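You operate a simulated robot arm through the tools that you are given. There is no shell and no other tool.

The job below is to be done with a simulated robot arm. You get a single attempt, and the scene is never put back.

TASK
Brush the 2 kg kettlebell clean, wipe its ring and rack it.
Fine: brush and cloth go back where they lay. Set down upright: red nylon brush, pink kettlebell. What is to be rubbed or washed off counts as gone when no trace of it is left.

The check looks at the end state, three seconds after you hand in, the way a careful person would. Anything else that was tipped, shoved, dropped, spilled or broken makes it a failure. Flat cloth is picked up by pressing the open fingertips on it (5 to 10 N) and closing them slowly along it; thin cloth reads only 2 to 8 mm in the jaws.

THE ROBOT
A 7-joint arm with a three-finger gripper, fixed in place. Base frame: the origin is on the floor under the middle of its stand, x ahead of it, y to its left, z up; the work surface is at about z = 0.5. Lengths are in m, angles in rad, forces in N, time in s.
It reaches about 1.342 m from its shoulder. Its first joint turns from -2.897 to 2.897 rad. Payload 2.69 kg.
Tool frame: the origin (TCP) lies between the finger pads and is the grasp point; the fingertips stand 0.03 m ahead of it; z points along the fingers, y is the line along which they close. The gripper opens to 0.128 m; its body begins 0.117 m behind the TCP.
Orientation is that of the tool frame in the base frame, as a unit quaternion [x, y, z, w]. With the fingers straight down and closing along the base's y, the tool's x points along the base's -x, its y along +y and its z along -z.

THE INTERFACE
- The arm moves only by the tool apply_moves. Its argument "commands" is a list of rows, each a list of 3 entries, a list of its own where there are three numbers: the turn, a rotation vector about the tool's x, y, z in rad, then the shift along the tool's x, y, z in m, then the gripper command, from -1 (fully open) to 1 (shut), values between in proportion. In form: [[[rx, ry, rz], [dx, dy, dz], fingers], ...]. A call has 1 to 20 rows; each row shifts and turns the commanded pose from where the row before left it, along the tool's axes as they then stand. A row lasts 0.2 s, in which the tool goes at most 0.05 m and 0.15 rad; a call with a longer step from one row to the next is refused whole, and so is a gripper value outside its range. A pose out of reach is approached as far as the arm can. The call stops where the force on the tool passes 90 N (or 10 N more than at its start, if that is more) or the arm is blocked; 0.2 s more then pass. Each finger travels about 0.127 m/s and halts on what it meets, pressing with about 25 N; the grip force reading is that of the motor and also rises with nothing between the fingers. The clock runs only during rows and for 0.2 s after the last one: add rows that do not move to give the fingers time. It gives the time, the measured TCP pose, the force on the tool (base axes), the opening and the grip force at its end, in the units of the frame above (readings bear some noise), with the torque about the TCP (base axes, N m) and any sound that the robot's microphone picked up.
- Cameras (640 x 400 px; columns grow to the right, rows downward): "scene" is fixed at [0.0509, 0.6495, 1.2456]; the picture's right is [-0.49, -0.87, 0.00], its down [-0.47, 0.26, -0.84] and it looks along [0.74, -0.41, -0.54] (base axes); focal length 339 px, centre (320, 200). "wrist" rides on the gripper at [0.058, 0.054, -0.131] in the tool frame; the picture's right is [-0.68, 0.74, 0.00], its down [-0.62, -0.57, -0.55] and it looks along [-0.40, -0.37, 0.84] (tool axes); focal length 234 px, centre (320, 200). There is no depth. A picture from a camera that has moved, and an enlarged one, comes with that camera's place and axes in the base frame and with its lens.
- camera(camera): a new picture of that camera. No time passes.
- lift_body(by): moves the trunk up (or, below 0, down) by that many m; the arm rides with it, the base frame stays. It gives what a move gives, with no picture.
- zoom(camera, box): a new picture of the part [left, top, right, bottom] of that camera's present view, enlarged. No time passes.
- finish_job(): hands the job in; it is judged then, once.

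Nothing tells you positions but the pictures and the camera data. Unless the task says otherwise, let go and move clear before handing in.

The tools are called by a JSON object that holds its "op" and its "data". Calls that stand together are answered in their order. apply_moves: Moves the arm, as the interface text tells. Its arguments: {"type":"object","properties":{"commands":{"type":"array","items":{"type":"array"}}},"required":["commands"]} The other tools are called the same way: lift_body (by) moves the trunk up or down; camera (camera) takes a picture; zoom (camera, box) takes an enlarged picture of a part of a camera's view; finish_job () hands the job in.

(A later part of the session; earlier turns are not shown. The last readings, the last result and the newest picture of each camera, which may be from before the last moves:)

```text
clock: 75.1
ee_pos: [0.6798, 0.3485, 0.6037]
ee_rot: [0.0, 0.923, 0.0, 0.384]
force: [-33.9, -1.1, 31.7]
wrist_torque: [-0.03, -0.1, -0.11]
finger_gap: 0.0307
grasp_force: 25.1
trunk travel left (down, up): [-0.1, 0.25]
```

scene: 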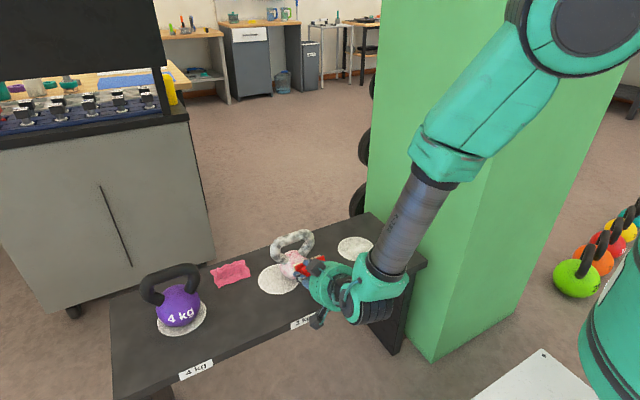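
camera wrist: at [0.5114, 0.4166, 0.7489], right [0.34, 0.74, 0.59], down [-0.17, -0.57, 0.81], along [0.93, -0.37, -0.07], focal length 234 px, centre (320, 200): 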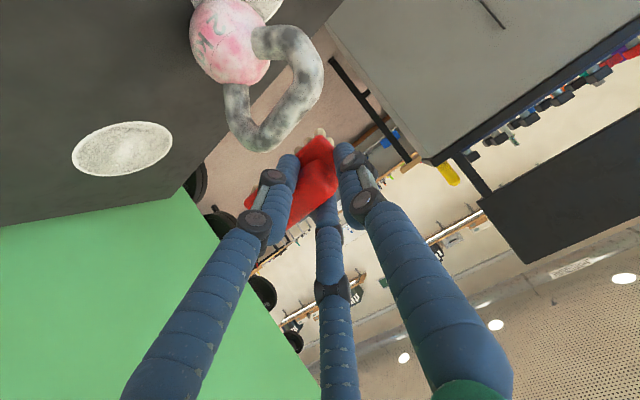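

{"op": "apply_moves", "data": {"commands": [[[0, 0, 0], [0, 0, -0.0022], 1], [[0, 0, 0], [0, 0, 0], 1]]}}

{"op": "apply_moves", "data": {"commands": [[[0, 0, 0], [0, 0.008, 0], 1], [[0, 0, 0], [0, -0.008, 0], 1], [[0, 0, 0], [0, -0.008, 0], 1], [[0, 0, 0], [0, -0.008, 0], 1], [[0, 0, 0], [0, 0.008, 0], 1], [[0, 0, 0], [0, 0.008, 0], 1]]}}

{"op": "zoom", "data": {"camera": "wrist", "box": [220, 40, 420, 200]}}

{"op": "zoom", "data": {"camera": "scene", "box": [250, 210, 350, 300]}}

```text
clock: 75.7
ee_pos: [0.679, 0.3495, 0.6032]
ee_rot: [0.0, 0.924, 0.001, 0.383]
force: [-7.2, 3.5, 4.7]
wrist_torque: [0.11, 0.05, 0.1]
finger_gap: 0.0307
grasp_force: 24.9
trunk travel left (down, up): [-0.1, 0.25]
```

```text
clock: 77.1
ee_pos: [0.6762, 0.3482, 0.6027]
ee_rot: [0.001, 0.924, 0.0, 0.382]
force: [-40.0, 5.2, 36.4]
wrist_torque: [0.25, -0.15, 0.29]
finger_gap: 0.031
grasp_force: 25.2
trunk travel left (down, up): [-0.1, 0.25]
```

```text
2.50 times, centred on (320, 120) of wrist
camera zoom: at [0.5419, 0.4016, 0.6539], right [0.48, 0.74, 0.48], down [0.05, -0.56, 0.82], along [0.88, -0.37, -0.31], focal length 585 px, centre (320, 400)
```

zoom: 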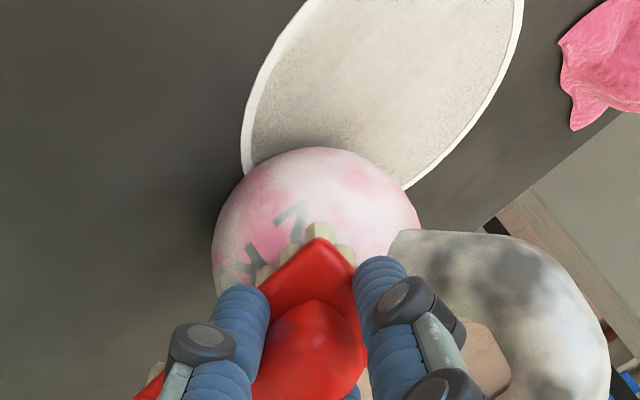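

```text
4.44 times, centred on (300, 255) of scene
camera zoom: at [0.0509, 0.6495, 1.2456], right [-0.49, -0.87, 0.0], down [-0.47, 0.26, -0.84], along [0.74, -0.41, -0.54], focal length 1508 px, centre (409, -44)
```

zoom: 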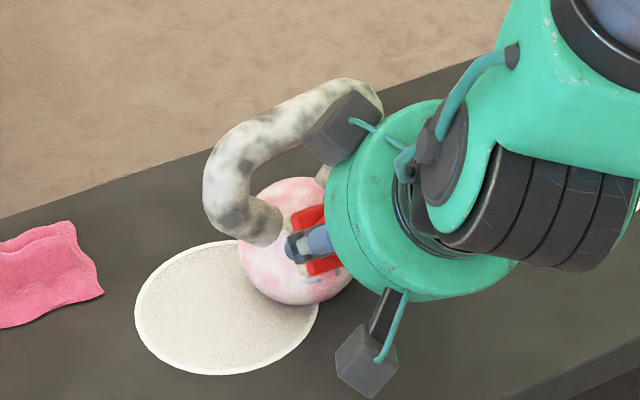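

Stable at this angle even with higher forces. I'll back off 1 mm and keep stroking.

{"op": "apply_moves", "data": {"commands": [[[0, 0, 0], [0, 0, -0.001], 1], [[0, 0, 0], [0, 0.008, 0], 1], [[0, 0, 0], [0, -0.008, 0], 1], [[0, 0, 0], [0, -0.008, 0], 1], [[0, 0, 0], [0, -0.008, 0], 1], [[0, 0, 0], [0, 0.008, 0], 1], [[0, 0, 0], [0, 0.008, 0], 1], [[0, 0, 0], [0, 0.008, 0], 1], [[0, 0, 0], [0, -0.008, 0], 1], [[0, 0, 0], [0, -0.008, 0], 1], [[0, 0, 0], [0, -0.008, 0], 1], [[0, 0, 0], [0, 0.008, 0], 1], [[0, 0, 0], [0, 0.008, 0], 1]]}}

{"op": "zoom", "data": {"camera": "wrist", "box": [220, 40, 420, 200]}}

{"op": "zoom", "data": {"camera": "scene", "box": [250, 210, 350, 300]}}

```text
clock: 79.9
ee_pos: [0.676, 0.3473, 0.6037]
ee_rot: [0.0, 0.924, -0.001, 0.382]
force: [-32.2, 7.4, 30.9]
wrist_torque: [0.37, -0.28, 0.41]
finger_gap: 0.031
grasp_force: 25.4
trunk travel left (down, up): [-0.1, 0.25]
```

```text
2.50 times, centred on (320, 120) of wrist
camera zoom: at [0.5414, 0.4015, 0.6545], right [0.48, 0.74, 0.48], down [0.05, -0.56, 0.82], along [0.88, -0.37, -0.31], focal length 585 px, centre (320, 400)
```

zoom: 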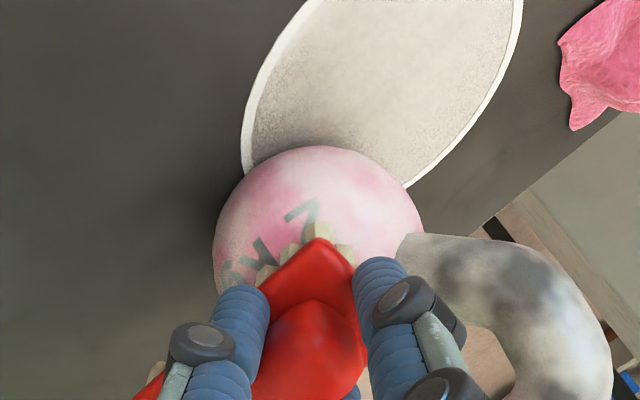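

```text
4.44 times, centred on (300, 255) of scene
camera zoom: at [0.0509, 0.6495, 1.2456], right [-0.49, -0.87, 0.0], down [-0.47, 0.26, -0.84], along [0.74, -0.41, -0.54], focal length 1508 px, centre (409, -44)
```

zoom: 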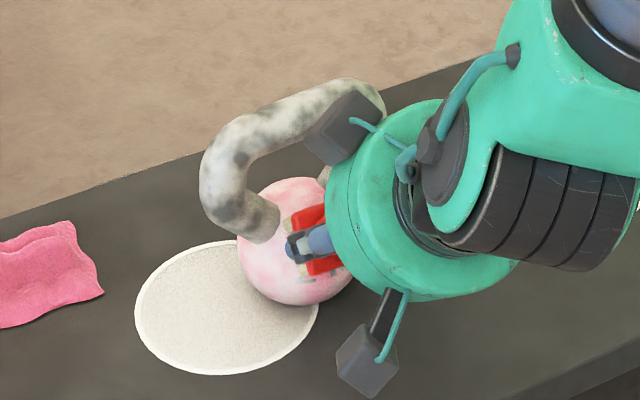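

{"op": "apply_moves", "data": {"commands": [[[0, 0, 0], [0, 0, -0.001], 1], [[0, 0, 0], [0, 0.008, 0], 1], [[0, 0, 0], [0, -0.008, 0], 1], [[0, 0, 0], [0, -0.008, 0], 1], [[0, 0, 0], [0, -0.008, 0], 1], [[0, 0, 0], [0, 0.008, 0], 1], [[0, 0, 0], [0, 0.008, 0], 1], [[0, 0, 0], [0, 0.008, 0], 1], [[0, 0, 0], [0, -0.008, 0], 1], [[0, 0, 0], [0, -0.008, 0], 1], [[0, 0, 0], [0, -0.008, 0], 1], [[0, 0, 0], [0, 0.008, 0], 1], [[0, 0, 0], [0, 0.008, 0], 1], [[0, 0, 0], [0, 0.008, 0], 1], [[0, 0, 0], [0, -0.008, 0], 1], [[0, 0, 0], [0, -0.008, 0], 1], [[0, 0, 0], [0, -0.008, 0], 1], [[0, 0, 0], [0, 0.008, 0], 1], [[0, 0, 0], [0, 0.008, 0], 1]]}}

{"op": "zoom", "data": {"camera": "wrist", "box": [220, 40, 420, 200]}}

{"op": "zoom", "data": {"camera": "scene", "box": [250, 210, 350, 300]}}

```text
clock: 83.9
ee_pos: [0.6763, 0.3486, 0.6046]
ee_rot: [-0.001, 0.924, 0.0, 0.383]
force: [-20.2, 3.6, 19.3]
wrist_torque: [0.27, -0.19, 0.32]
finger_gap: 0.031
grasp_force: 25.2
trunk travel left (down, up): [-0.1, 0.25]
```

```text
2.50 times, centred on (320, 120) of wrist
camera zoom: at [0.5422, 0.4024, 0.6558], right [0.48, 0.74, 0.48], down [0.05, -0.57, 0.82], along [0.88, -0.37, -0.31], focal length 585 px, centre (320, 400)
```

zoom: 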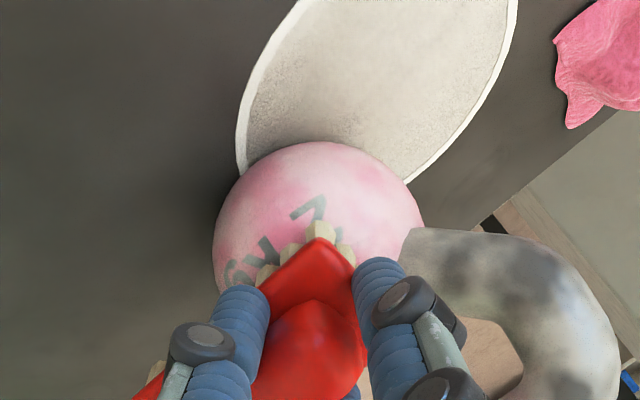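

```text
4.44 times, centred on (300, 255) of scene
camera zoom: at [0.0509, 0.6495, 1.2456], right [-0.49, -0.87, 0.0], down [-0.47, 0.26, -0.84], along [0.74, -0.41, -0.54], focal length 1508 px, centre (409, -44)
```

zoom: 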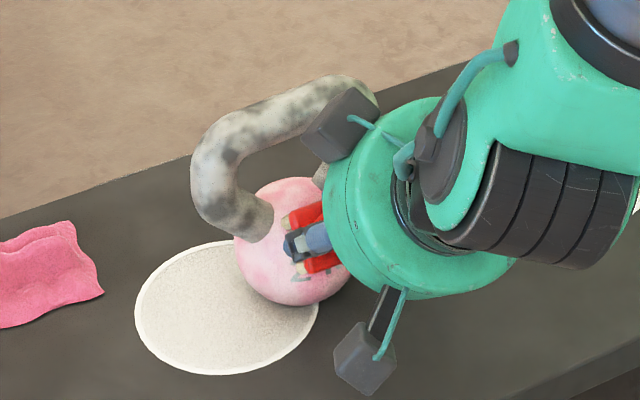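

The chalk is fading everywhere, handle included. I'll continue the strokes.

{"op": "apply_moves", "data": {"commands": [[[0, 0, 0], [0, 0.008, 0], 1], [[0, 0, 0], [0, -0.008, 0], 1], [[0, 0, 0], [0, -0.008, 0], 1], [[0, 0, 0], [0, -0.008, 0], 1], [[0, 0, 0], [0, 0.008, 0], 1], [[0, 0, 0], [0, 0.008, 0], 1], [[0, 0, 0], [0, 0.008, 0], 1], [[0, 0, 0], [0, -0.008, 0], 1], [[0, 0, 0], [0, -0.008, 0], 1], [[0, 0, 0], [0, -0.008, 0], 1], [[0, 0, 0], [0, 0.008, 0], 1], [[0, 0, 0], [0, 0.008, 0], 1], [[0, 0, 0], [0, 0.008, 0], 1], [[0, 0, 0], [0, -0.008, 0], 1], [[0, 0, 0], [0, -0.008, 0], 1], [[0, 0, 0], [0, -0.008, 0], 1], [[0, 0, 0], [0, 0.008, 0], 1], [[0, 0, 0], [0, 0.008, 0], 1]]}}

{"op": "zoom", "data": {"camera": "wrist", "box": [220, 40, 420, 200]}}

{"op": "zoom", "data": {"camera": "scene", "box": [250, 210, 350, 300]}}

```text
clock: 87.7
ee_pos: [0.6752, 0.3479, 0.604]
ee_rot: [0.0, 0.924, -0.001, 0.382]
force: [-22.3, -2.8, 22.7]
wrist_torque: [0.07, -0.37, 0.01]
finger_gap: 0.0316
grasp_force: 24.8
trunk travel left (down, up): [-0.1, 0.25]
```

```text
2.50 times, centred on (320, 120) of wrist
camera zoom: at [0.5418, 0.4022, 0.6551], right [0.48, 0.74, 0.48], down [0.05, -0.56, 0.82], along [0.88, -0.37, -0.31], focal length 585 px, centre (320, 400)
```

zoom: 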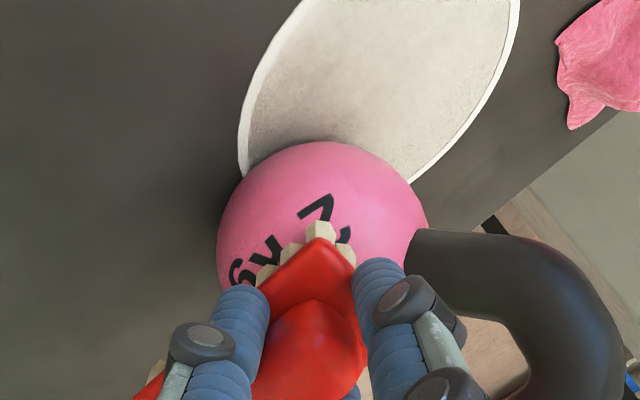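

```text
4.44 times, centred on (300, 255) of scene
camera zoom: at [0.0509, 0.6495, 1.2456], right [-0.49, -0.87, 0.0], down [-0.47, 0.26, -0.84], along [0.74, -0.41, -0.54], focal length 1508 px, centre (409, -44)
```

zoom: 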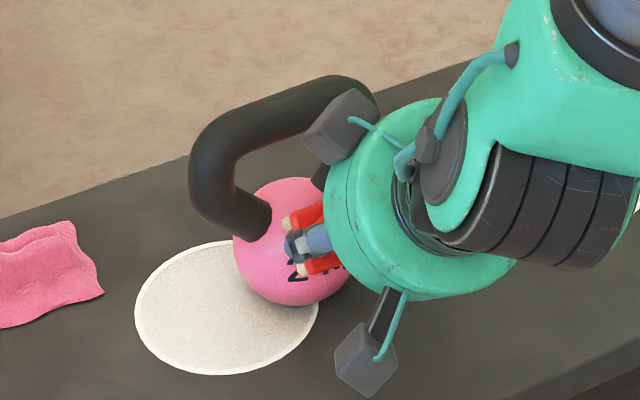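

The kettlebell is completely clean: pink ball, black handle and clear "2 kg". I'll back the brush away gently.

{"op": "apply_moves", "data": {"commands": [[[0, 0, 0], [0, 0, -0.002], 1], [[0, 0, 0], [0, 0, -0.003], 1], [[0, 0, 0], [0, 0, -0.01], 1], [[0, 0, 0], [0, 0, -0.03], 1], [[0, 0, 0], [0, 0, -0.04], 1], [[0, 0, 0], [-0.03, 0, -0.03], 1], [[0, 0, 0], [-0.03, 0, -0.03], 1], [[0, 0, 0], [0, 0, 0], 1]]}}

{"op": "camera", "data": {"camera": "scene"}}

{"op": "camera", "data": {"camera": "wrist"}}

```text
clock: 89.5
ee_pos: [0.6168, 0.3487, 0.7491]
ee_rot: [0.0, 0.924, 0.0, 0.383]
force: [0.1, 0.2, -0.5]
wrist_torque: [0.05, -0.02, 0.01]
finger_gap: 0.0308
grasp_force: 24.9
trunk travel left (down, up): [-0.1, 0.25]
```

```text
taken
```

scene: 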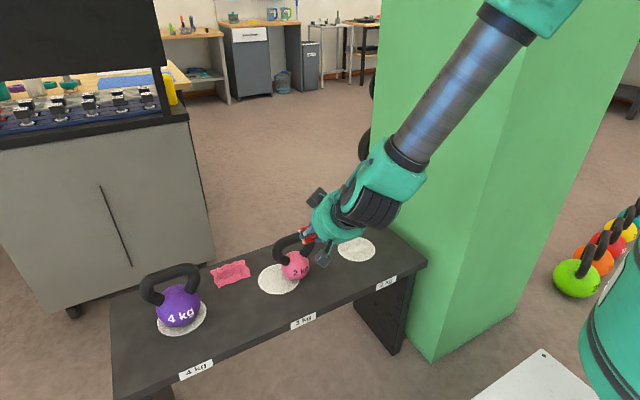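

```text
taken
camera wrist: at [0.4825, 0.403, 0.8009], right [0.48, 0.74, 0.48], down [0.05, -0.57, 0.82], along [0.88, -0.37, -0.3], focal length 234 px, centre (320, 200)
```

wrist: 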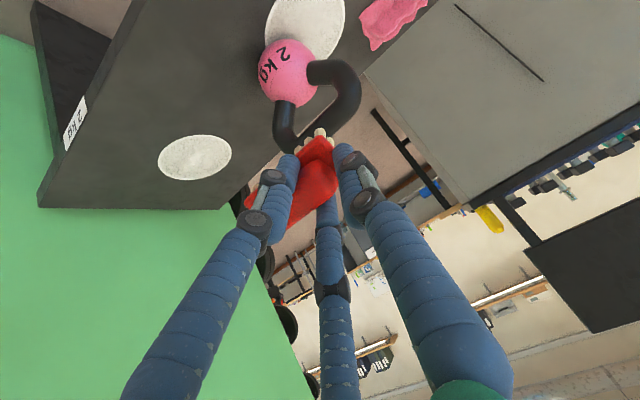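

Now I'll bring the tool back to vertical and carry the brush back over its original place.

{"op": "apply_moves", "data": {"commands": [[[0, 0.131, 0], [0, 0, 0], 1], [[0, 0.131, 0], [0, 0, 0], 1], [[0, 0.131, 0], [0, 0, 0], 1], [[0, 0.131, 0], [0, 0, 0], 1], [[0, 0.131, 0], [0, 0, 0], 1], [[0, 0.131, 0], [0, 0, 0], 1], [[0, 0, 0], [-0.0066, 0.036, 0], 1], [[0, 0, 0], [-0.0066, 0.036, 0], 1], [[0, 0, 0], [-0.0066, 0.036, 0], 1], [[0, 0, 0], [-0.0066, 0.036, 0], 1], [[0, 0, 0], [-0.0066, 0.036, 0], 1], [[0, 0, 0], [0, 0, 0.04], 1], [[0, 0, 0], [0, 0, 0.04], 1], [[0, 0, 0], [0, 0, 0], 1]]}}

{"op": "zoom", "data": {"camera": "scene", "box": [200, 210, 320, 330]}}

{"op": "zoom", "data": {"camera": "wrist", "box": [230, 80, 410, 240]}}

```text
clock: 92.5
ee_pos: [0.6522, 0.5316, 0.6677]
ee_rot: [0.0, 1.0, 0.0, 0.0]
force: [0.3, -0.8, -2.2]
wrist_torque: [0.0, -0.02, -0.04]
finger_gap: 0.0307
grasp_force: 25.0
trunk travel left (down, up): [-0.1, 0.25]
```

```text
3.33 times, centred on (260, 270) of scene
camera zoom: at [0.0509, 0.6495, 1.2456], right [-0.49, -0.87, 0.0], down [-0.47, 0.26, -0.84], along [0.74, -0.41, -0.54], focal length 1131 px, centre (520, -33)
```

zoom: 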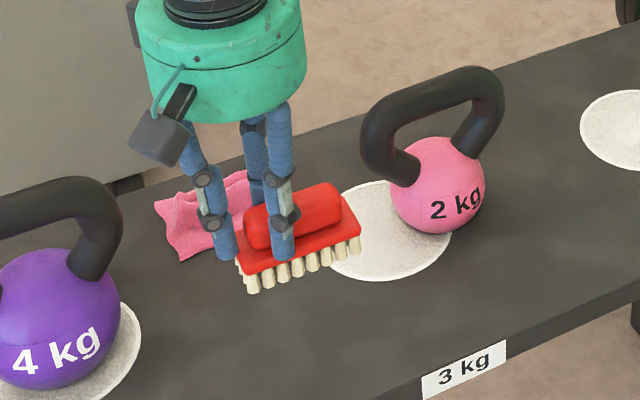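

```text
2.50 times, centred on (320, 160) of wrist
camera zoom: at [0.5931, 0.584, 0.7988], right [0.68, 0.74, 0.0], down [0.62, -0.56, 0.55], along [0.4, -0.37, -0.84], focal length 585 px, centre (320, 300)
```

zoom: 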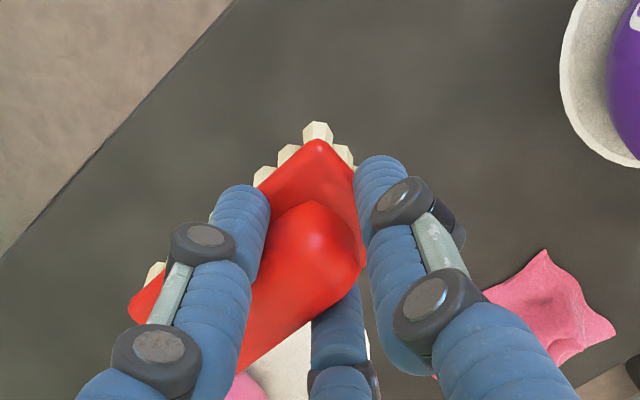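

The brush is still well held, having slid a few millimetres in the grip. I'll correct by about (−2, +6) mm and descend near the bench, then compare with the original picture.

{"op": "apply_moves", "data": {"commands": [[[0, 0, 0], [0.0022, 0.0064, 0.02], 1], [[0, 0, 0], [0, 0, 0.03], 1], [[0, 0, 0], [0, 0, 0.03], 1], [[0, 0, 0], [0, 0, 0.017], 1], [[0, 0, 0], [0, 0, 0], 1]]}}

{"op": "zoom", "data": {"camera": "scene", "box": [100, 230, 300, 400]}}

{"op": "zoom", "data": {"camera": "scene", "box": [200, 210, 420, 350]}}

```text
clock: 93.7
ee_pos: [0.6493, 0.5363, 0.5726]
ee_rot: [0.0, 1.0, 0.0, 0.0]
force: [-0.6, -0.7, -1.9]
wrist_torque: [0.0, 0.03, -0.01]
finger_gap: 0.0308
grasp_force: 24.6
trunk travel left (down, up): [-0.1, 0.25]
```

```text
2.35 times, centred on (200, 315) of scene
camera zoom: at [0.0509, 0.6495, 1.2456], right [-0.49, -0.87, 0.0], down [-0.47, 0.26, -0.84], along [0.74, -0.41, -0.54], focal length 798 px, centre (602, -71)
```

zoom: 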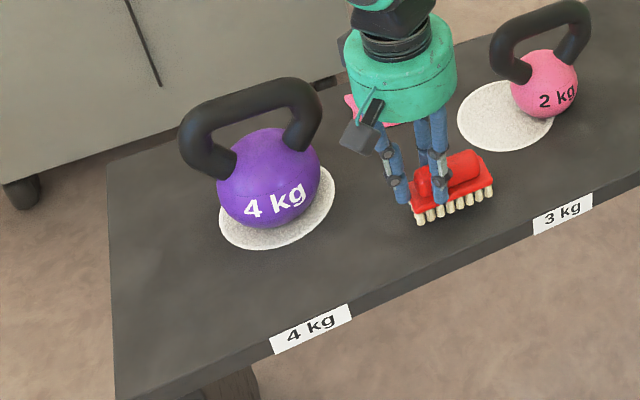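

```text
2.86 times, centred on (310, 280) of scene
camera zoom: at [0.0509, 0.6495, 1.2456], right [-0.49, -0.87, 0.0], down [-0.47, 0.26, -0.84], along [0.74, -0.41, -0.54], focal length 969 px, centre (349, -29)
```

zoom: 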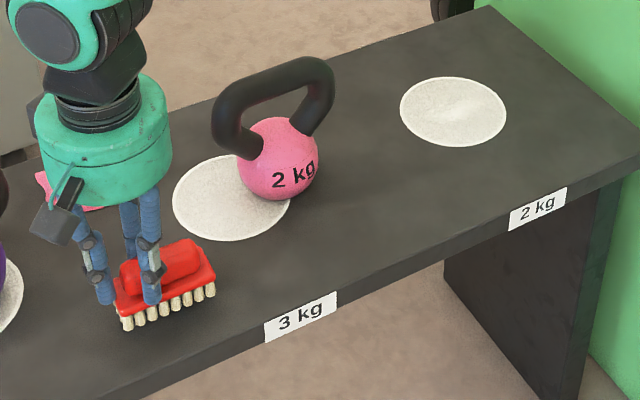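

{"op": "apply_moves", "data": {"commands": [[[0, 0, 0], [-0.003, 0, 0.006], 1], [[0, 0, 0], [0, 0, 0.004], 1], [[0, 0, 0], [0, 0, 0], 1]]}}

{"op": "apply_moves", "data": {"commands": [[[0, 0, 0], [0, 0, 0.002], 1], [[0, 0, 0], [0, 0, 0], 1]]}}

{"op": "zoom", "data": {"camera": "scene", "box": [200, 210, 420, 350]}}

```text
clock: 94.5
ee_pos: [0.6516, 0.5363, 0.5633]
ee_rot: [0.001, 1.0, 0.0, 0.001]
force: [-0.1, -0.3, -0.7]
wrist_torque: [0.01, 0.01, 0.01]
finger_gap: 0.0308
grasp_force: 25.2
trunk travel left (down, up): [-0.1, 0.25]
```

```text
clock: 95.1
ee_pos: [0.6515, 0.5352, 0.5612]
ee_rot: [0.0, 1.0, 0.0, 0.0]
force: [-0.5, -0.2, -1.2]
wrist_torque: [0.04, -0.06, 0.0]
finger_gap: 0.0306
grasp_force: 24.9
trunk travel left (down, up): [-0.1, 0.25]
```

```text
2.86 times, centred on (310, 280) of scene
camera zoom: at [0.0509, 0.6495, 1.2456], right [-0.49, -0.87, 0.0], down [-0.47, 0.26, -0.84], along [0.74, -0.41, -0.54], focal length 969 px, centre (349, -29)
```

zoom: 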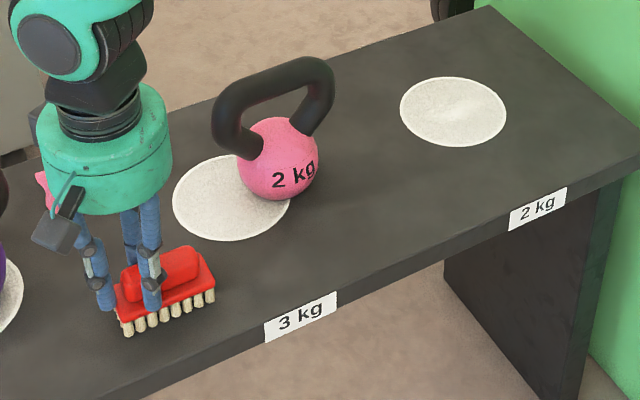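

{"op": "apply_moves", "data": {"commands": [[[0, 0, 0], [0, 0, 0.0015], 1], [[0, 0, 0], [0, 0, 0], 1]]}}

{"op": "apply_moves", "data": {"commands": [[[0, 0, 0], [0, 0, 0.001], 1], [[0, 0, 0], [0, 0, 0], 1]]}}

```text
clock: 95.7
ee_pos: [0.6515, 0.536, 0.5591]
ee_rot: [0.0, 1.0, 0.0, 0.0]
force: [-0.7, -0.1, -0.6]
wrist_torque: [0.04, 0.01, -0.01]
finger_gap: 0.0309
grasp_force: 25.4
trunk travel left (down, up): [-0.1, 0.25]
```

```text
clock: 96.3
ee_pos: [0.6517, 0.5373, 0.5592]
ee_rot: [0.0, 1.0, 0.001, -0.001]
force: [-0.8, -1.4, 2.8]
wrist_torque: [-0.27, -0.01, -0.01]
finger_gap: 0.0311
grasp_force: 24.8
trunk travel left (down, up): [-0.1, 0.25]
```

Touchdown at about 3 N. I'll open slowly and lift clear.

{"op": "apply_moves", "data": {"commands": [[[0, 0, 0], [0, 0, 0], 0.5], [[0, 0, 0], [0, 0, 0], 0.3], [[0, 0, 0], [0, 0, 0], 0.0], [[0, 0, 0], [0, 0, 0], -0.4], [[0, 0, 0], [0, 0, -0.02], -0.4], [[0, 0, 0], [0, 0, -0.04], -0.4], [[0, 0, 0], [0, 0, -0.04], -0.4], [[0, 0, 0], [0, 0, -0.04], -0.4], [[0, 0, 0], [0, 0, 0], -0.4]]}}

{"op": "zoom", "data": {"camera": "scene", "box": [200, 210, 420, 350]}}

{"op": "camera", "data": {"camera": "wrist"}}

```text
clock: 98.3
ee_pos: [0.651, 0.5362, 0.6998]
ee_rot: [-0.001, 1.0, 0.0, 0.0]
force: [-1.2, 0.1, -0.1]
wrist_torque: [0.05, -0.01, -0.01]
finger_gap: 0.0897
grasp_force: 0.1
trunk travel left (down, up): [-0.1, 0.25]
```

```text
2.86 times, centred on (310, 280) of scene
camera zoom: at [0.0509, 0.6495, 1.2456], right [-0.49, -0.87, 0.0], down [-0.47, 0.26, -0.84], along [0.74, -0.41, -0.54], focal length 969 px, centre (349, -29)
```

zoom: 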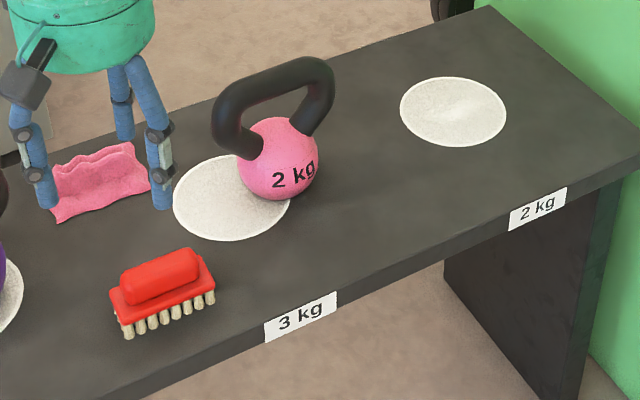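

```text
taken
camera wrist: at [0.5925, 0.5895, 0.8301], right [0.68, 0.74, 0.0], down [0.62, -0.57, 0.55], along [0.4, -0.37, -0.84], focal length 234 px, centre (320, 200)
```

wrist: 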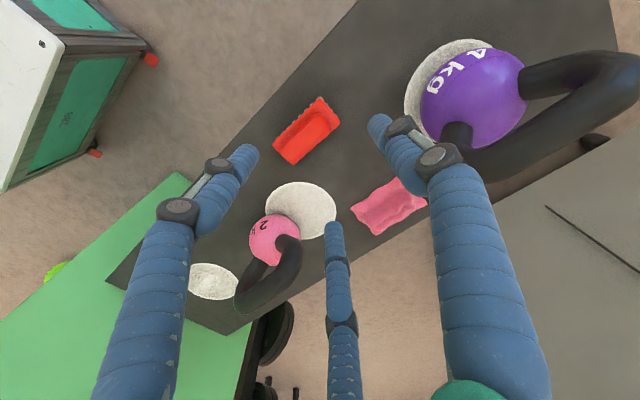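

The brush is back where it lay; the picture matches the original. Next is the cloth, spanning x 0.80–0.876 and y 0.468–0.572. I'll rotate the wrist so its camera boxes stay clear of the 4 kg handle, then move above the cloth.

{"op": "apply_moves", "data": {"commands": [[[0, 0, 0], [0, 0, -0.03], -0.4], [[0, 0, 0.1428], [0, 0, -0.02], -0.4], [[0, 0, 0.1428], [0, 0, 0], -0.4], [[0, 0, 0.1428], [0, 0, 0], -0.4], [[0, 0, 0.1428], [0, 0, 0], -0.4], [[0, 0, 0.1428], [0, 0, 0], -0.4], [[0, 0, 0.1428], [0, 0, 0], -0.4], [[0, 0, 0.1428], [0, 0, 0], -0.4], [[0, 0, 0.1428], [0, 0, 0], -0.4], [[0, 0, 0.1428], [0, 0, 0], -0.4], [[0, 0, 0.1428], [0, 0, 0], -0.4], [[0, 0, 0.1428], [0, 0, 0], -0.4], [[0, 0, 0], [-0.004, 0.0375, 0], -0.4], [[0, 0, 0], [-0.004, 0.0375, 0], -0.4], [[0, 0, 0], [-0.004, 0.0375, 0], -0.4], [[0, 0, 0], [-0.004, 0.0375, 0], -0.4], [[0, 0, 0], [-0.001, 0.037, 0], -0.4], [[0, 0, 0], [0, 0, 0], -0.4]]}}

{"op": "camera", "data": {"camera": "wrist"}}

{"op": "zoom", "data": {"camera": "scene", "box": [140, 180, 320, 330]}}

```text
clock: 102.1
ee_pos: [0.8386, 0.5187, 0.7474]
ee_rot: [0.706, 0.708, 0.0, -0.001]
force: [-0.3, -0.7, -0.8]
wrist_torque: [0.01, 0.03, -0.04]
finger_gap: 0.0895
grasp_force: 0.1
trunk travel left (down, up): [-0.1, 0.25]
```

```text
taken
camera wrist: at [0.8922, 0.5779, 0.8781], right [0.74, -0.68, 0.0], down [-0.56, -0.62, 0.55], along [-0.37, -0.4, -0.84], focal length 234 px, centre (320, 200)
```

wrist: 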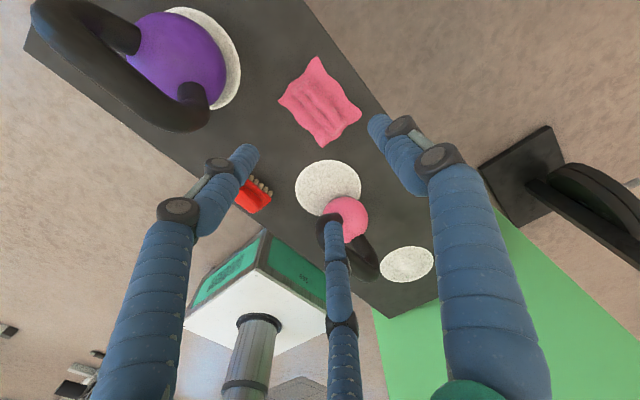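

```text
2.67 times, centred on (230, 255) of scene
camera zoom: at [0.0509, 0.6495, 1.2456], right [-0.49, -0.87, 0.0], down [-0.47, 0.26, -0.84], along [0.74, -0.41, -0.54], focal length 905 px, centre (560, 53)
```

zoom: 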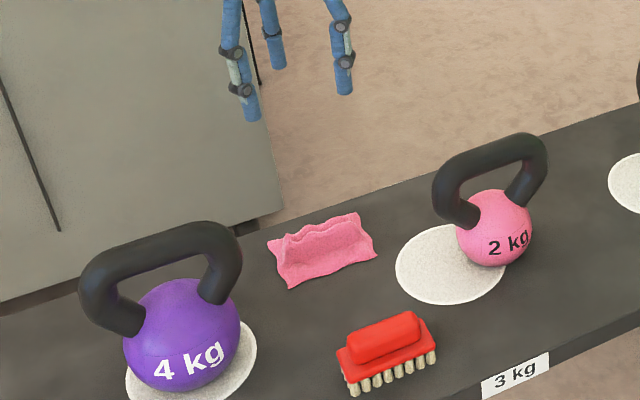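

{"op": "zoom", "data": {"camera": "wrist", "box": [260, 40, 380, 160]}}

{"op": "zoom", "data": {"camera": "scene", "box": [205, 250, 255, 295]}}

```text
3.33 times, centred on (320, 100) of wrist
camera zoom: at [0.8922, 0.5779, 0.8781], right [0.74, -0.68, 0.0], down [-0.56, -0.62, 0.55], along [-0.37, -0.4, -0.84], focal length 781 px, centre (320, 533)
```

zoom: 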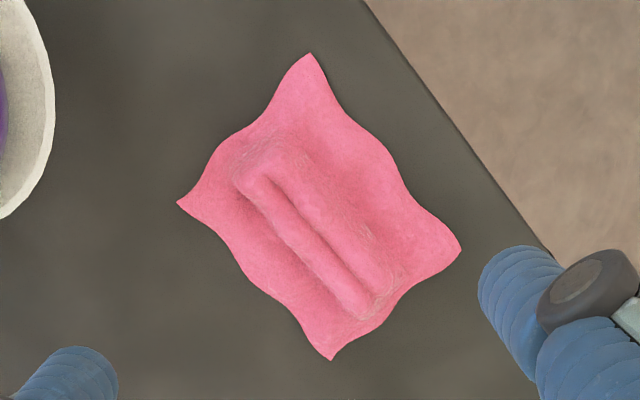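

```text
8.89 times, centred on (230, 272) of scene
camera zoom: at [0.0509, 0.6495, 1.2456], right [-0.49, -0.87, 0.0], down [-0.47, 0.26, -0.84], along [0.74, -0.41, -0.54], focal length 3016 px, centre (1120, -444)
```

zoom: 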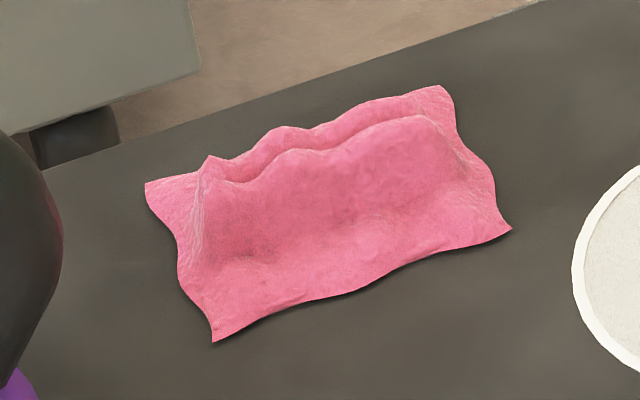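

The cloth has two ridges running along y near x≈0.842, so closing across x should gather them. I'll narrow the fingers, centre over the ridges and descend.

{"op": "apply_moves", "data": {"commands": [[[0, 0, 0], [0.002, 0.004, 0.04], 0.2], [[0, 0, 0], [0, 0, 0.045], 0.2], [[0, 0, 0], [0, 0, 0.045], 0.2], [[0, 0, 0], [0, 0, 0.045], 0.2], [[0, 0, 0], [0, 0, 0.02], 0.2], [[0, 0, 0], [0, 0, 0], 0.2]]}}

{"op": "camera", "data": {"camera": "wrist"}}

{"op": "zoom", "data": {"camera": "scene", "box": [190, 220, 270, 300]}}

```text
clock: 103.5
ee_pos: [0.8472, 0.5237, 0.5628]
ee_rot: [0.706, 0.708, 0.006, 0.0]
force: [-12.0, 3.8, 61.1]
wrist_torque: [-1.53, 1.33, -0.48]
finger_gap: 0.0611
grasp_force: 6.4
trunk travel left (down, up): [-0.1, 0.25]
```

```text
taken
camera wrist: at [0.8971, 0.5817, 0.6951], right [0.74, -0.68, 0.0], down [-0.57, -0.62, 0.54], along [-0.36, -0.4, -0.84], focal length 234 px, centre (320, 200)
```

wrist: 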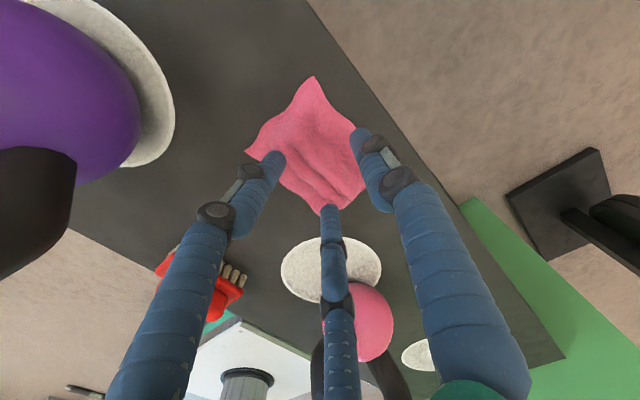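

```text
5.00 times, centred on (230, 260) of scene
camera zoom: at [0.0509, 0.6495, 1.2456], right [-0.49, -0.87, 0.0], down [-0.47, 0.26, -0.84], along [0.74, -0.41, -0.54], focal length 1696 px, centre (770, -100)
```

zoom: 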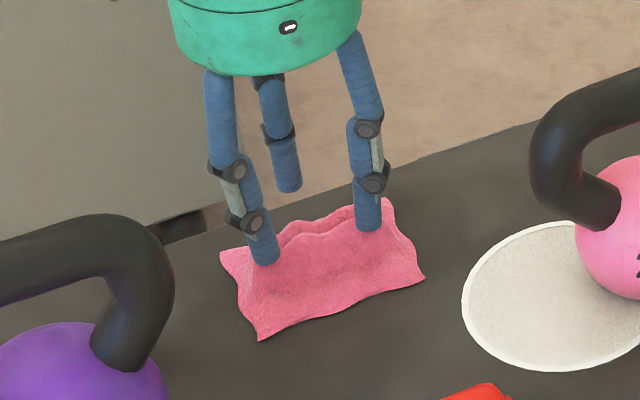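

The hump of cloth is about 3 cm high and I'm pressing too hard (61 N). I'll ease up to the recommended 5–10 N.

{"op": "apply_moves", "data": {"commands": [[[0, 0, 0], [0, 0, -0.009], 0.1], [[0, 0, 0], [0, 0, 0], 0.1]]}}

{"op": "zoom", "data": {"camera": "scene", "box": [190, 220, 270, 300]}}

{"op": "zoom", "data": {"camera": "wrist", "box": [220, 50, 400, 230]}}

```text
clock: 104.1
ee_pos: [0.8416, 0.5195, 0.5589]
ee_rot: [0.707, 0.708, -0.003, 0.0]
force: [0.3, 0.5, -0.9]
wrist_torque: [-0.02, 0.01, -0.01]
finger_gap: 0.0579
grasp_force: 0.4
trunk travel left (down, up): [-0.1, 0.25]
```

```text
5.00 times, centred on (230, 260) of scene
camera zoom: at [0.0509, 0.6495, 1.2456], right [-0.49, -0.87, 0.0], down [-0.47, 0.26, -0.84], along [0.74, -0.41, -0.54], focal length 1696 px, centre (770, -100)
```

zoom: 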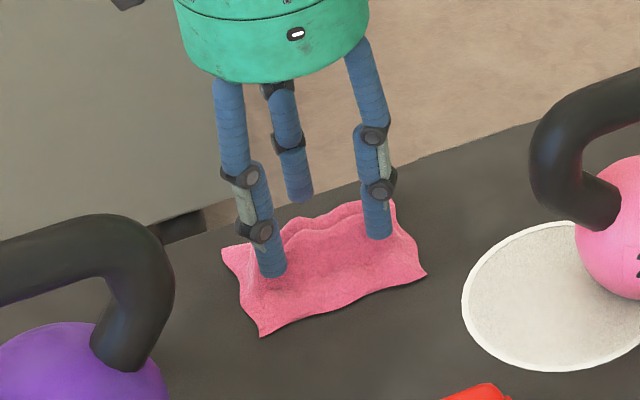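

```text
2.22 times, centred on (310, 140) of wrist
camera zoom: at [0.8944, 0.5787, 0.6894], right [0.74, -0.68, 0.0], down [-0.56, -0.61, 0.55], along [-0.37, -0.41, -0.83], focal length 520 px, centre (342, 333)
```

zoom: 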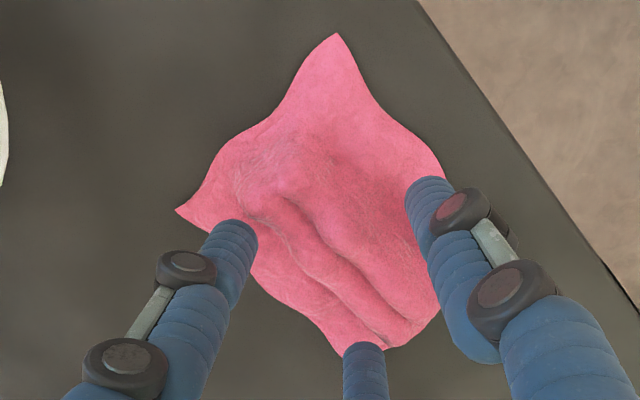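

{"op": "apply_moves", "data": {"commands": [[[0, 0, 0], [0, 0.002, 0.004], 0.05], [[0, 0, 0], [0, 0, 0], 0.05]]}}

{"op": "apply_moves", "data": {"commands": [[[0, 0, 0], [0, 0, 0.003], 0.05], [[0, 0, 0], [0, 0, 0], 0.05]]}}

```text
clock: 104.7
ee_pos: [0.8437, 0.5212, 0.5579]
ee_rot: [0.707, 0.708, 0.001, 0.001]
force: [-0.1, 0.5, 0.4]
wrist_torque: [0.01, 0.05, -0.01]
finger_gap: 0.061
grasp_force: 0.3
trunk travel left (down, up): [-0.1, 0.25]
```

```text
clock: 105.3
ee_pos: [0.8439, 0.5212, 0.5546]
ee_rot: [0.707, 0.708, 0.0, 0.0]
force: [0.7, -0.5, -0.6]
wrist_torque: [0.01, 0.01, 0.02]
finger_gap: 0.0608
grasp_force: 0.1
trunk travel left (down, up): [-0.1, 0.25]
```

{"op": "apply_moves", "data": {"commands": [[[0, 0, 0], [0, 0, 0.005], 0.05], [[0, 0, 0], [0, 0, 0], 0.05]]}}

{"op": "apply_moves", "data": {"commands": [[[0, 0, 0], [0, 0, 0.005], 0.05], [[0, 0, 0], [0, 0, 0], 0.05]]}}

{"op": "zoom", "data": {"camera": "wrist", "box": [220, 50, 400, 230]}}

```text
clock: 105.9
ee_pos: [0.8427, 0.5218, 0.55]
ee_rot: [0.706, 0.708, 0.0, 0.0]
force: [0.0, -0.2, -0.5]
wrist_torque: [0.0, -0.04, 0.01]
finger_gap: 0.0609
grasp_force: 0.0
trunk travel left (down, up): [-0.1, 0.25]
```

```text
clock: 106.5
ee_pos: [0.8445, 0.5207, 0.5442]
ee_rot: [0.707, 0.707, 0.001, 0.0]
force: [-0.6, -0.4, -0.2]
wrist_torque: [-0.03, -0.01, -0.01]
finger_gap: 0.0609
grasp_force: 0.1
trunk travel left (down, up): [-0.1, 0.25]
```

```text
2.22 times, centred on (310, 140) of wrist
camera zoom: at [0.8976, 0.58, 0.6761], right [0.74, -0.68, 0.0], down [-0.56, -0.62, 0.55], along [-0.37, -0.4, -0.84], focal length 520 px, centre (342, 333)
```

zoom: 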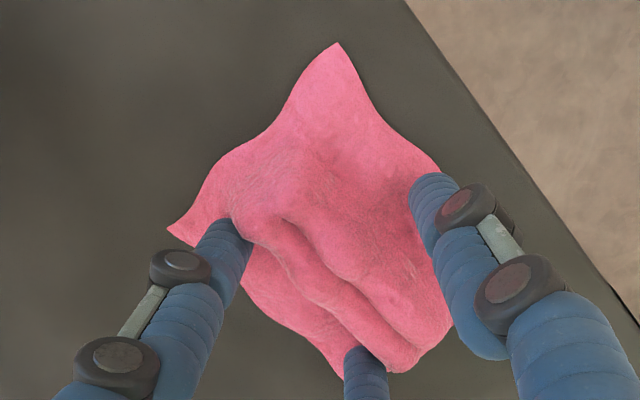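

{"op": "apply_moves", "data": {"commands": [[[0, 0, 0], [0, 0, 0.005], 0.05], [[0, 0, 0], [0, 0, 0], 0.05]]}}

{"op": "apply_moves", "data": {"commands": [[[0, 0, 0], [0, 0, 0.004], 0.05], [[0, 0, 0], [0, 0, 0], 0.05]]}}

```text
clock: 107.1
ee_pos: [0.8441, 0.5226, 0.5405]
ee_rot: [0.707, 0.708, 0.0, -0.001]
force: [-0.4, 0.2, -0.1]
wrist_torque: [0.02, -0.01, -0.01]
finger_gap: 0.0607
grasp_force: 0.0
trunk travel left (down, up): [-0.1, 0.25]
```

```text
clock: 107.7
ee_pos: [0.845, 0.5224, 0.5395]
ee_rot: [0.706, 0.708, 0.001, 0.001]
force: [-7.5, -3.7, 21.8]
wrist_torque: [-0.26, 0.39, -0.03]
finger_gap: 0.0612
grasp_force: 0.1
trunk travel left (down, up): [-0.1, 0.25]
```

{"op": "apply_moves", "data": {"commands": [[[0, 0, 0], [0, 0, -0.0018], 0.05], [[0, 0, 0], [0, 0, 0], 0.05]]}}

{"op": "apply_moves", "data": {"commands": [[[0, 0, 0], [0, 0, 0], 0.1], [[0, 0, 0], [0, 0, 0], 0.15], [[0, 0, 0], [0, 0, 0], 0.2], [[0, 0, 0], [0, 0, 0], 0.25], [[0, 0, 0], [0, 0, 0], 0.3], [[0, 0, 0], [0, 0, 0], 0.35], [[0, 0, 0], [0, 0, 0], 0.4]]}}

{"op": "zoom", "data": {"camera": "wrist", "box": [220, 50, 400, 230]}}

```text
clock: 108.3
ee_pos: [0.844, 0.5228, 0.5396]
ee_rot: [0.707, 0.708, 0.001, 0.0]
force: [2.0, 2.7, 12.4]
wrist_torque: [0.09, 0.07, 0.04]
finger_gap: 0.0612
grasp_force: 0.2
trunk travel left (down, up): [-0.1, 0.25]
```

```text
clock: 109.9
ee_pos: [0.8444, 0.5221, 0.5401]
ee_rot: [0.706, 0.708, 0.001, 0.001]
force: [-1.5, 0.0, 21.1]
wrist_torque: [-0.04, 0.04, 0.04]
finger_gap: 0.0395
grasp_force: 24.8
trunk travel left (down, up): [-0.1, 0.25]
```

```text
2.22 times, centred on (310, 140) of wrist
camera zoom: at [0.8976, 0.5798, 0.6706], right [0.74, -0.68, 0.0], down [-0.57, -0.62, 0.55], along [-0.37, -0.4, -0.84], focal length 520 px, centre (342, 333)
```

zoom: 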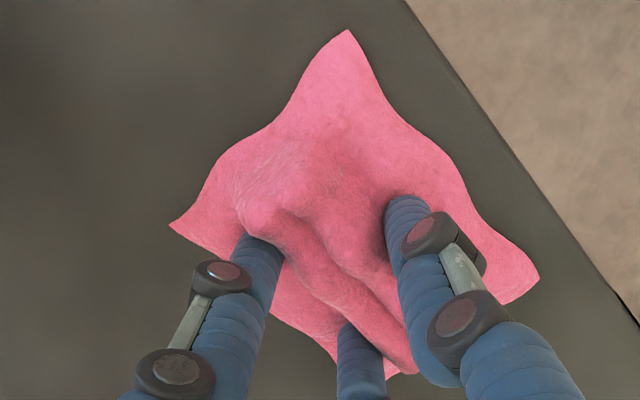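

{"op": "apply_moves", "data": {"commands": [[[0, 0, 0], [0, 0, -0.001], 0.5], [[0, 0, 0], [0, 0, 0], 0.6], [[0, 0, 0], [0, 0, 0], 0.7], [[0, 0, 0], [0, 0, 0], 0.8], [[0, 0, 0], [0, 0, 0], 0.9], [[0, 0, 0], [0, 0, 0], 1.0], [[0, 0, 0], [0, 0, 0], 1.0]]}}

{"op": "zoom", "data": {"camera": "wrist", "box": [220, 50, 400, 230]}}

{"op": "zoom", "data": {"camera": "scene", "box": [190, 220, 270, 300]}}

```text
clock: 111.5
ee_pos: [0.8444, 0.5213, 0.5402]
ee_rot: [0.707, 0.708, -0.001, 0.0]
force: [2.6, 0.6, 12.3]
wrist_torque: [0.07, -0.16, 0.02]
finger_gap: 0.0395
grasp_force: 25.3
trunk travel left (down, up): [-0.1, 0.25]
```

```text
2.22 times, centred on (310, 140) of wrist
camera zoom: at [0.8976, 0.5797, 0.6706], right [0.74, -0.68, 0.0], down [-0.56, -0.62, 0.55], along [-0.37, -0.4, -0.84], focal length 520 px, centre (342, 333)
```

zoom: 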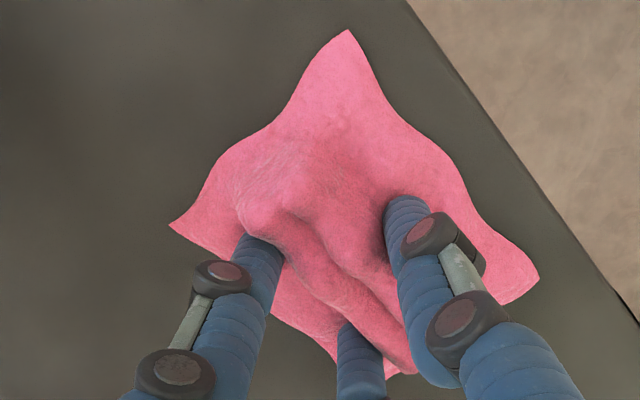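

```text
5.00 times, centred on (230, 260) of scene
camera zoom: at [0.0509, 0.6495, 1.2456], right [-0.49, -0.87, 0.0], down [-0.47, 0.26, -0.84], along [0.74, -0.41, -0.54], focal length 1696 px, centre (770, -100)
```

zoom: 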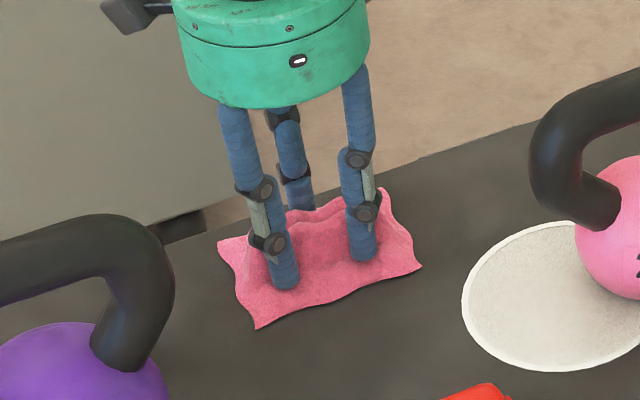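

The cloth's hump is gripped (gap 0.0395, 25 N). I'll lift slowly and see whether it comes along.

{"op": "apply_moves", "data": {"commands": [[[0, 0, 0], [0, 0, -0.005], 1], [[0, 0, 0], [0, 0, -0.01], 1], [[0, 0, 0], [0, 0, -0.015], 1], [[0, 0, 0], [0, 0, -0.02], 1], [[0, 0, 0], [0, 0, 0], 1]]}}

{"op": "zoom", "data": {"camera": "wrist", "box": [220, 50, 400, 230]}}

{"op": "zoom", "data": {"camera": "scene", "box": [180, 200, 280, 300]}}

```text
clock: 112.7
ee_pos: [0.8435, 0.5211, 0.589]
ee_rot: [0.707, 0.708, 0.0, 0.001]
force: [0.3, 0.2, -0.3]
wrist_torque: [0.02, -0.03, -0.01]
finger_gap: 0.0394
grasp_force: 25.0
trunk travel left (down, up): [-0.1, 0.25]
```

```text
2.22 times, centred on (310, 140) of wrist
camera zoom: at [0.897, 0.58, 0.7197], right [0.74, -0.68, 0.0], down [-0.56, -0.62, 0.55], along [-0.37, -0.4, -0.84], focal length 520 px, centre (342, 333)
```

zoom: 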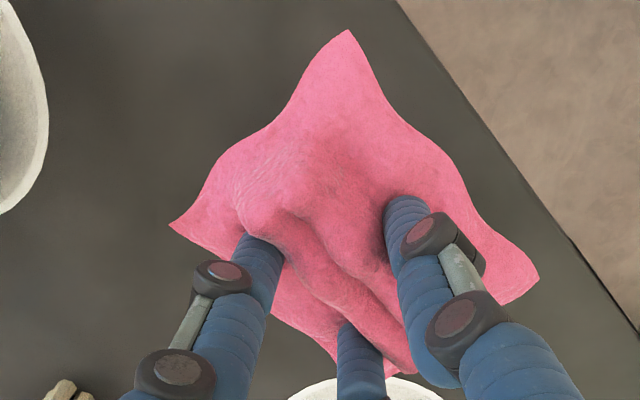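

```text
4.00 times, centred on (230, 250) of scene
camera zoom: at [0.0509, 0.6495, 1.2456], right [-0.49, -0.87, 0.0], down [-0.47, 0.26, -0.84], along [0.74, -0.41, -0.54], focal length 1357 px, centre (680, 0)
```

zoom: 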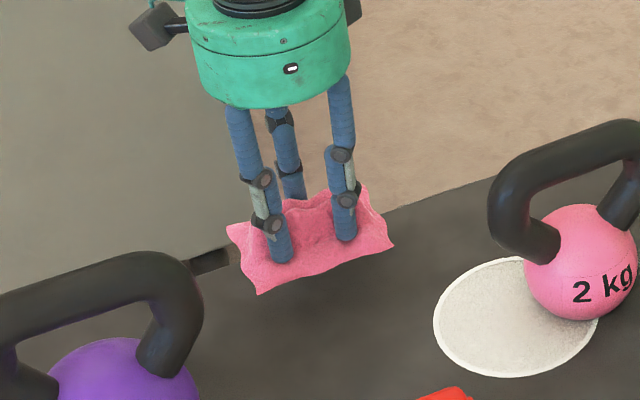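

The cloth is held. I'll raise it high enough to clear the kettlebell handles and carry it over the 2 kg ring.

{"op": "apply_moves", "data": {"commands": [[[0, 0, 0], [0, 0, -0.04], 1], [[0, 0, 0], [0, 0, -0.045], 1], [[0, 0, 0], [0, 0, -0.045], 1], [[0, 0, 0], [0, 0, -0.045], 1], [[0, 0, 0], [-0.0398, -0.00985, 0], 1], [[0, 0, 0], [-0.0398, -0.00985, 0], 1], [[0, 0, 0], [-0.0398, -0.00985, 0], 1], [[0, 0, 0], [-0.0398, -0.00985, 0], 1], [[0, 0, 0], [-0.0398, -0.00985, 0], 1], [[0, 0, 0], [-0.0398, -0.00985, 0], 1], [[0, 0, 0], [-0.0398, -0.00985, 0], 1], [[0, 0, 0], [-0.0398, -0.00985, 0], 1], [[0, 0, 0], [-0.0398, -0.00985, 0], 1], [[0, 0, 0], [-0.0398, -0.00985, 0], 1], [[0, 0, 0], [0, 0, 0], 1]]}}

{"op": "camera", "data": {"camera": "wrist"}}

{"op": "camera", "data": {"camera": "scene"}}

```text
clock: 115.9
ee_pos: [0.7476, 0.123, 0.7614]
ee_rot: [0.706, 0.708, 0.0, 0.0]
force: [-0.4, -0.3, 0.4]
wrist_torque: [0.0, 0.02, 0.0]
finger_gap: 0.0392
grasp_force: 24.7
trunk travel left (down, up): [-0.1, 0.25]
```

```text
taken
camera wrist: at [0.8006, 0.1816, 0.8933], right [0.74, -0.68, 0.0], down [-0.56, -0.62, 0.55], along [-0.37, -0.4, -0.84], focal length 234 px, centre (320, 200)
```

wrist: 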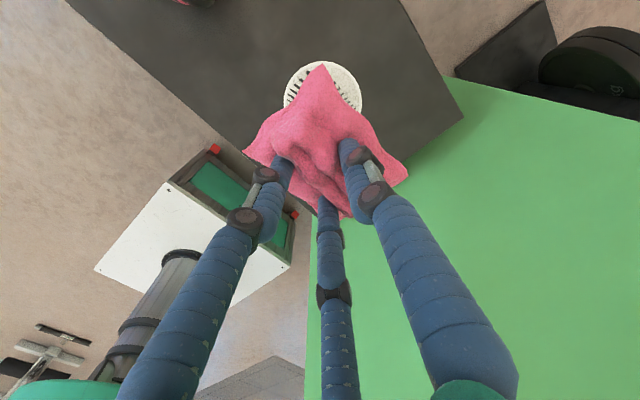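

```text
taken
```

scene: 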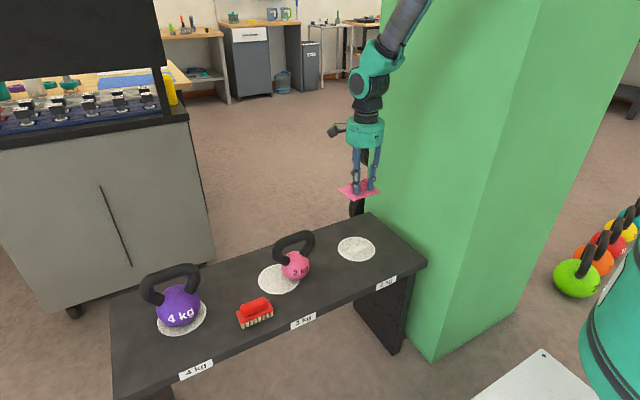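

{"op": "apply_moves", "data": {"commands": [[[0, 0, 0], [0, 0, 0.045], 1], [[0, 0, 0], [0, 0, 0.045], 1], [[0, 0, 0], [0, 0, 0.045], 1], [[0, 0, 0], [0, 0, 0.045], 1], [[0, 0, 0], [0, 0, 0.026], 1], [[0, 0, 0], [0, 0, 0], 1]]}}

{"op": "apply_moves", "data": {"commands": [[[0, 0, 0], [0, 0, 0.007], 1], [[0, 0, 0], [0, 0, 0.005], 1], [[0, 0, 0], [0, 0, 0], 1]]}}

{"op": "zoom", "data": {"camera": "scene", "box": [300, 180, 420, 290]}}

```text
clock: 117.3
ee_pos: [0.7484, 0.1231, 0.5574]
ee_rot: [0.707, 0.707, 0.0, 0.0]
force: [0.5, 0.1, -1.0]
wrist_torque: [0.01, 0.02, 0.0]
finger_gap: 0.0393
grasp_force: 24.9
trunk travel left (down, up): [-0.1, 0.25]
```

```text
clock: 118.1
ee_pos: [0.747, 0.1235, 0.546]
ee_rot: [0.706, 0.708, 0.0, 0.0]
force: [0.0, -0.6, -0.9]
wrist_torque: [0.0, 0.05, -0.03]
finger_gap: 0.039
grasp_force: 24.9
trunk travel left (down, up): [-0.1, 0.25]
```

```text
3.64 times, centred on (360, 235) of scene
camera zoom: at [0.0509, 0.6495, 1.2456], right [-0.49, -0.87, 0.0], down [-0.47, 0.26, -0.84], along [0.74, -0.41, -0.54], focal length 1234 px, centre (174, 73)
```

zoom: 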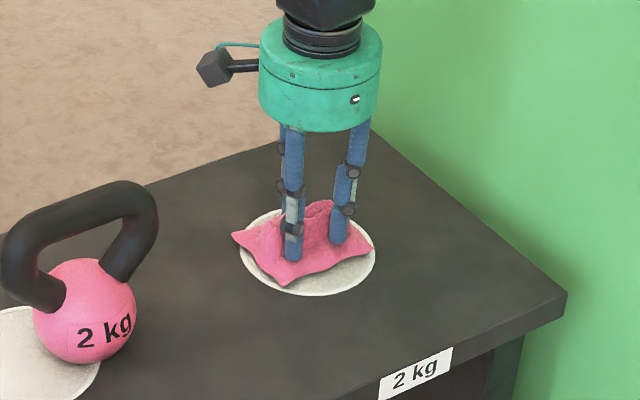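

Just above the ring now. I'll lower in small steps until I feel light contact.

{"op": "apply_moves", "data": {"commands": [[[0, 0, 0], [0, 0, 0.003], 1], [[0, 0, 0], [0, 0, 0], 1]]}}

{"op": "apply_moves", "data": {"commands": [[[0, 0, 0], [0, 0, 0.002], 1], [[0, 0, 0], [0, 0, 0], 1]]}}

```text
clock: 118.7
ee_pos: [0.7482, 0.1243, 0.5436]
ee_rot: [0.707, 0.708, -0.001, 0.0]
force: [0.6, -0.8, -1.1]
wrist_torque: [0.03, 0.0, 0.02]
finger_gap: 0.0394
grasp_force: 25.3
trunk travel left (down, up): [-0.1, 0.25]
```

```text
clock: 119.3
ee_pos: [0.7468, 0.1239, 0.5405]
ee_rot: [0.706, 0.708, 0.0, 0.0]
force: [-0.2, -0.4, -0.5]
wrist_torque: [0.0, 0.0, 0.0]
finger_gap: 0.0393
grasp_force: 25.0
trunk travel left (down, up): [-0.1, 0.25]
```

{"op": "apply_moves", "data": {"commands": [[[0, 0, 0], [0, 0, 0.0015], 1], [[0, 0, 0], [0, 0, 0], 1]]}}

{"op": "apply_moves", "data": {"commands": [[[0, 0, 0], [0, 0, 0.001], 1], [[0, 0, 0], [0, 0, 0], 1]]}}

```text
clock: 119.9
ee_pos: [0.7474, 0.1241, 0.5399]
ee_rot: [0.706, 0.708, 0.0, 0.001]
force: [-2.8, 2.7, 7.8]
wrist_torque: [0.11, -0.05, 0.04]
finger_gap: 0.0393
grasp_force: 25.2
trunk travel left (down, up): [-0.1, 0.25]
```

```text
clock: 120.5
ee_pos: [0.7468, 0.1227, 0.5396]
ee_rot: [0.707, 0.708, 0.0, 0.001]
force: [-6.1, 0.5, 21.5]
wrist_torque: [-0.06, 0.06, 0.0]
finger_gap: 0.0394
grasp_force: 25.1
trunk travel left (down, up): [-0.1, 0.25]
```

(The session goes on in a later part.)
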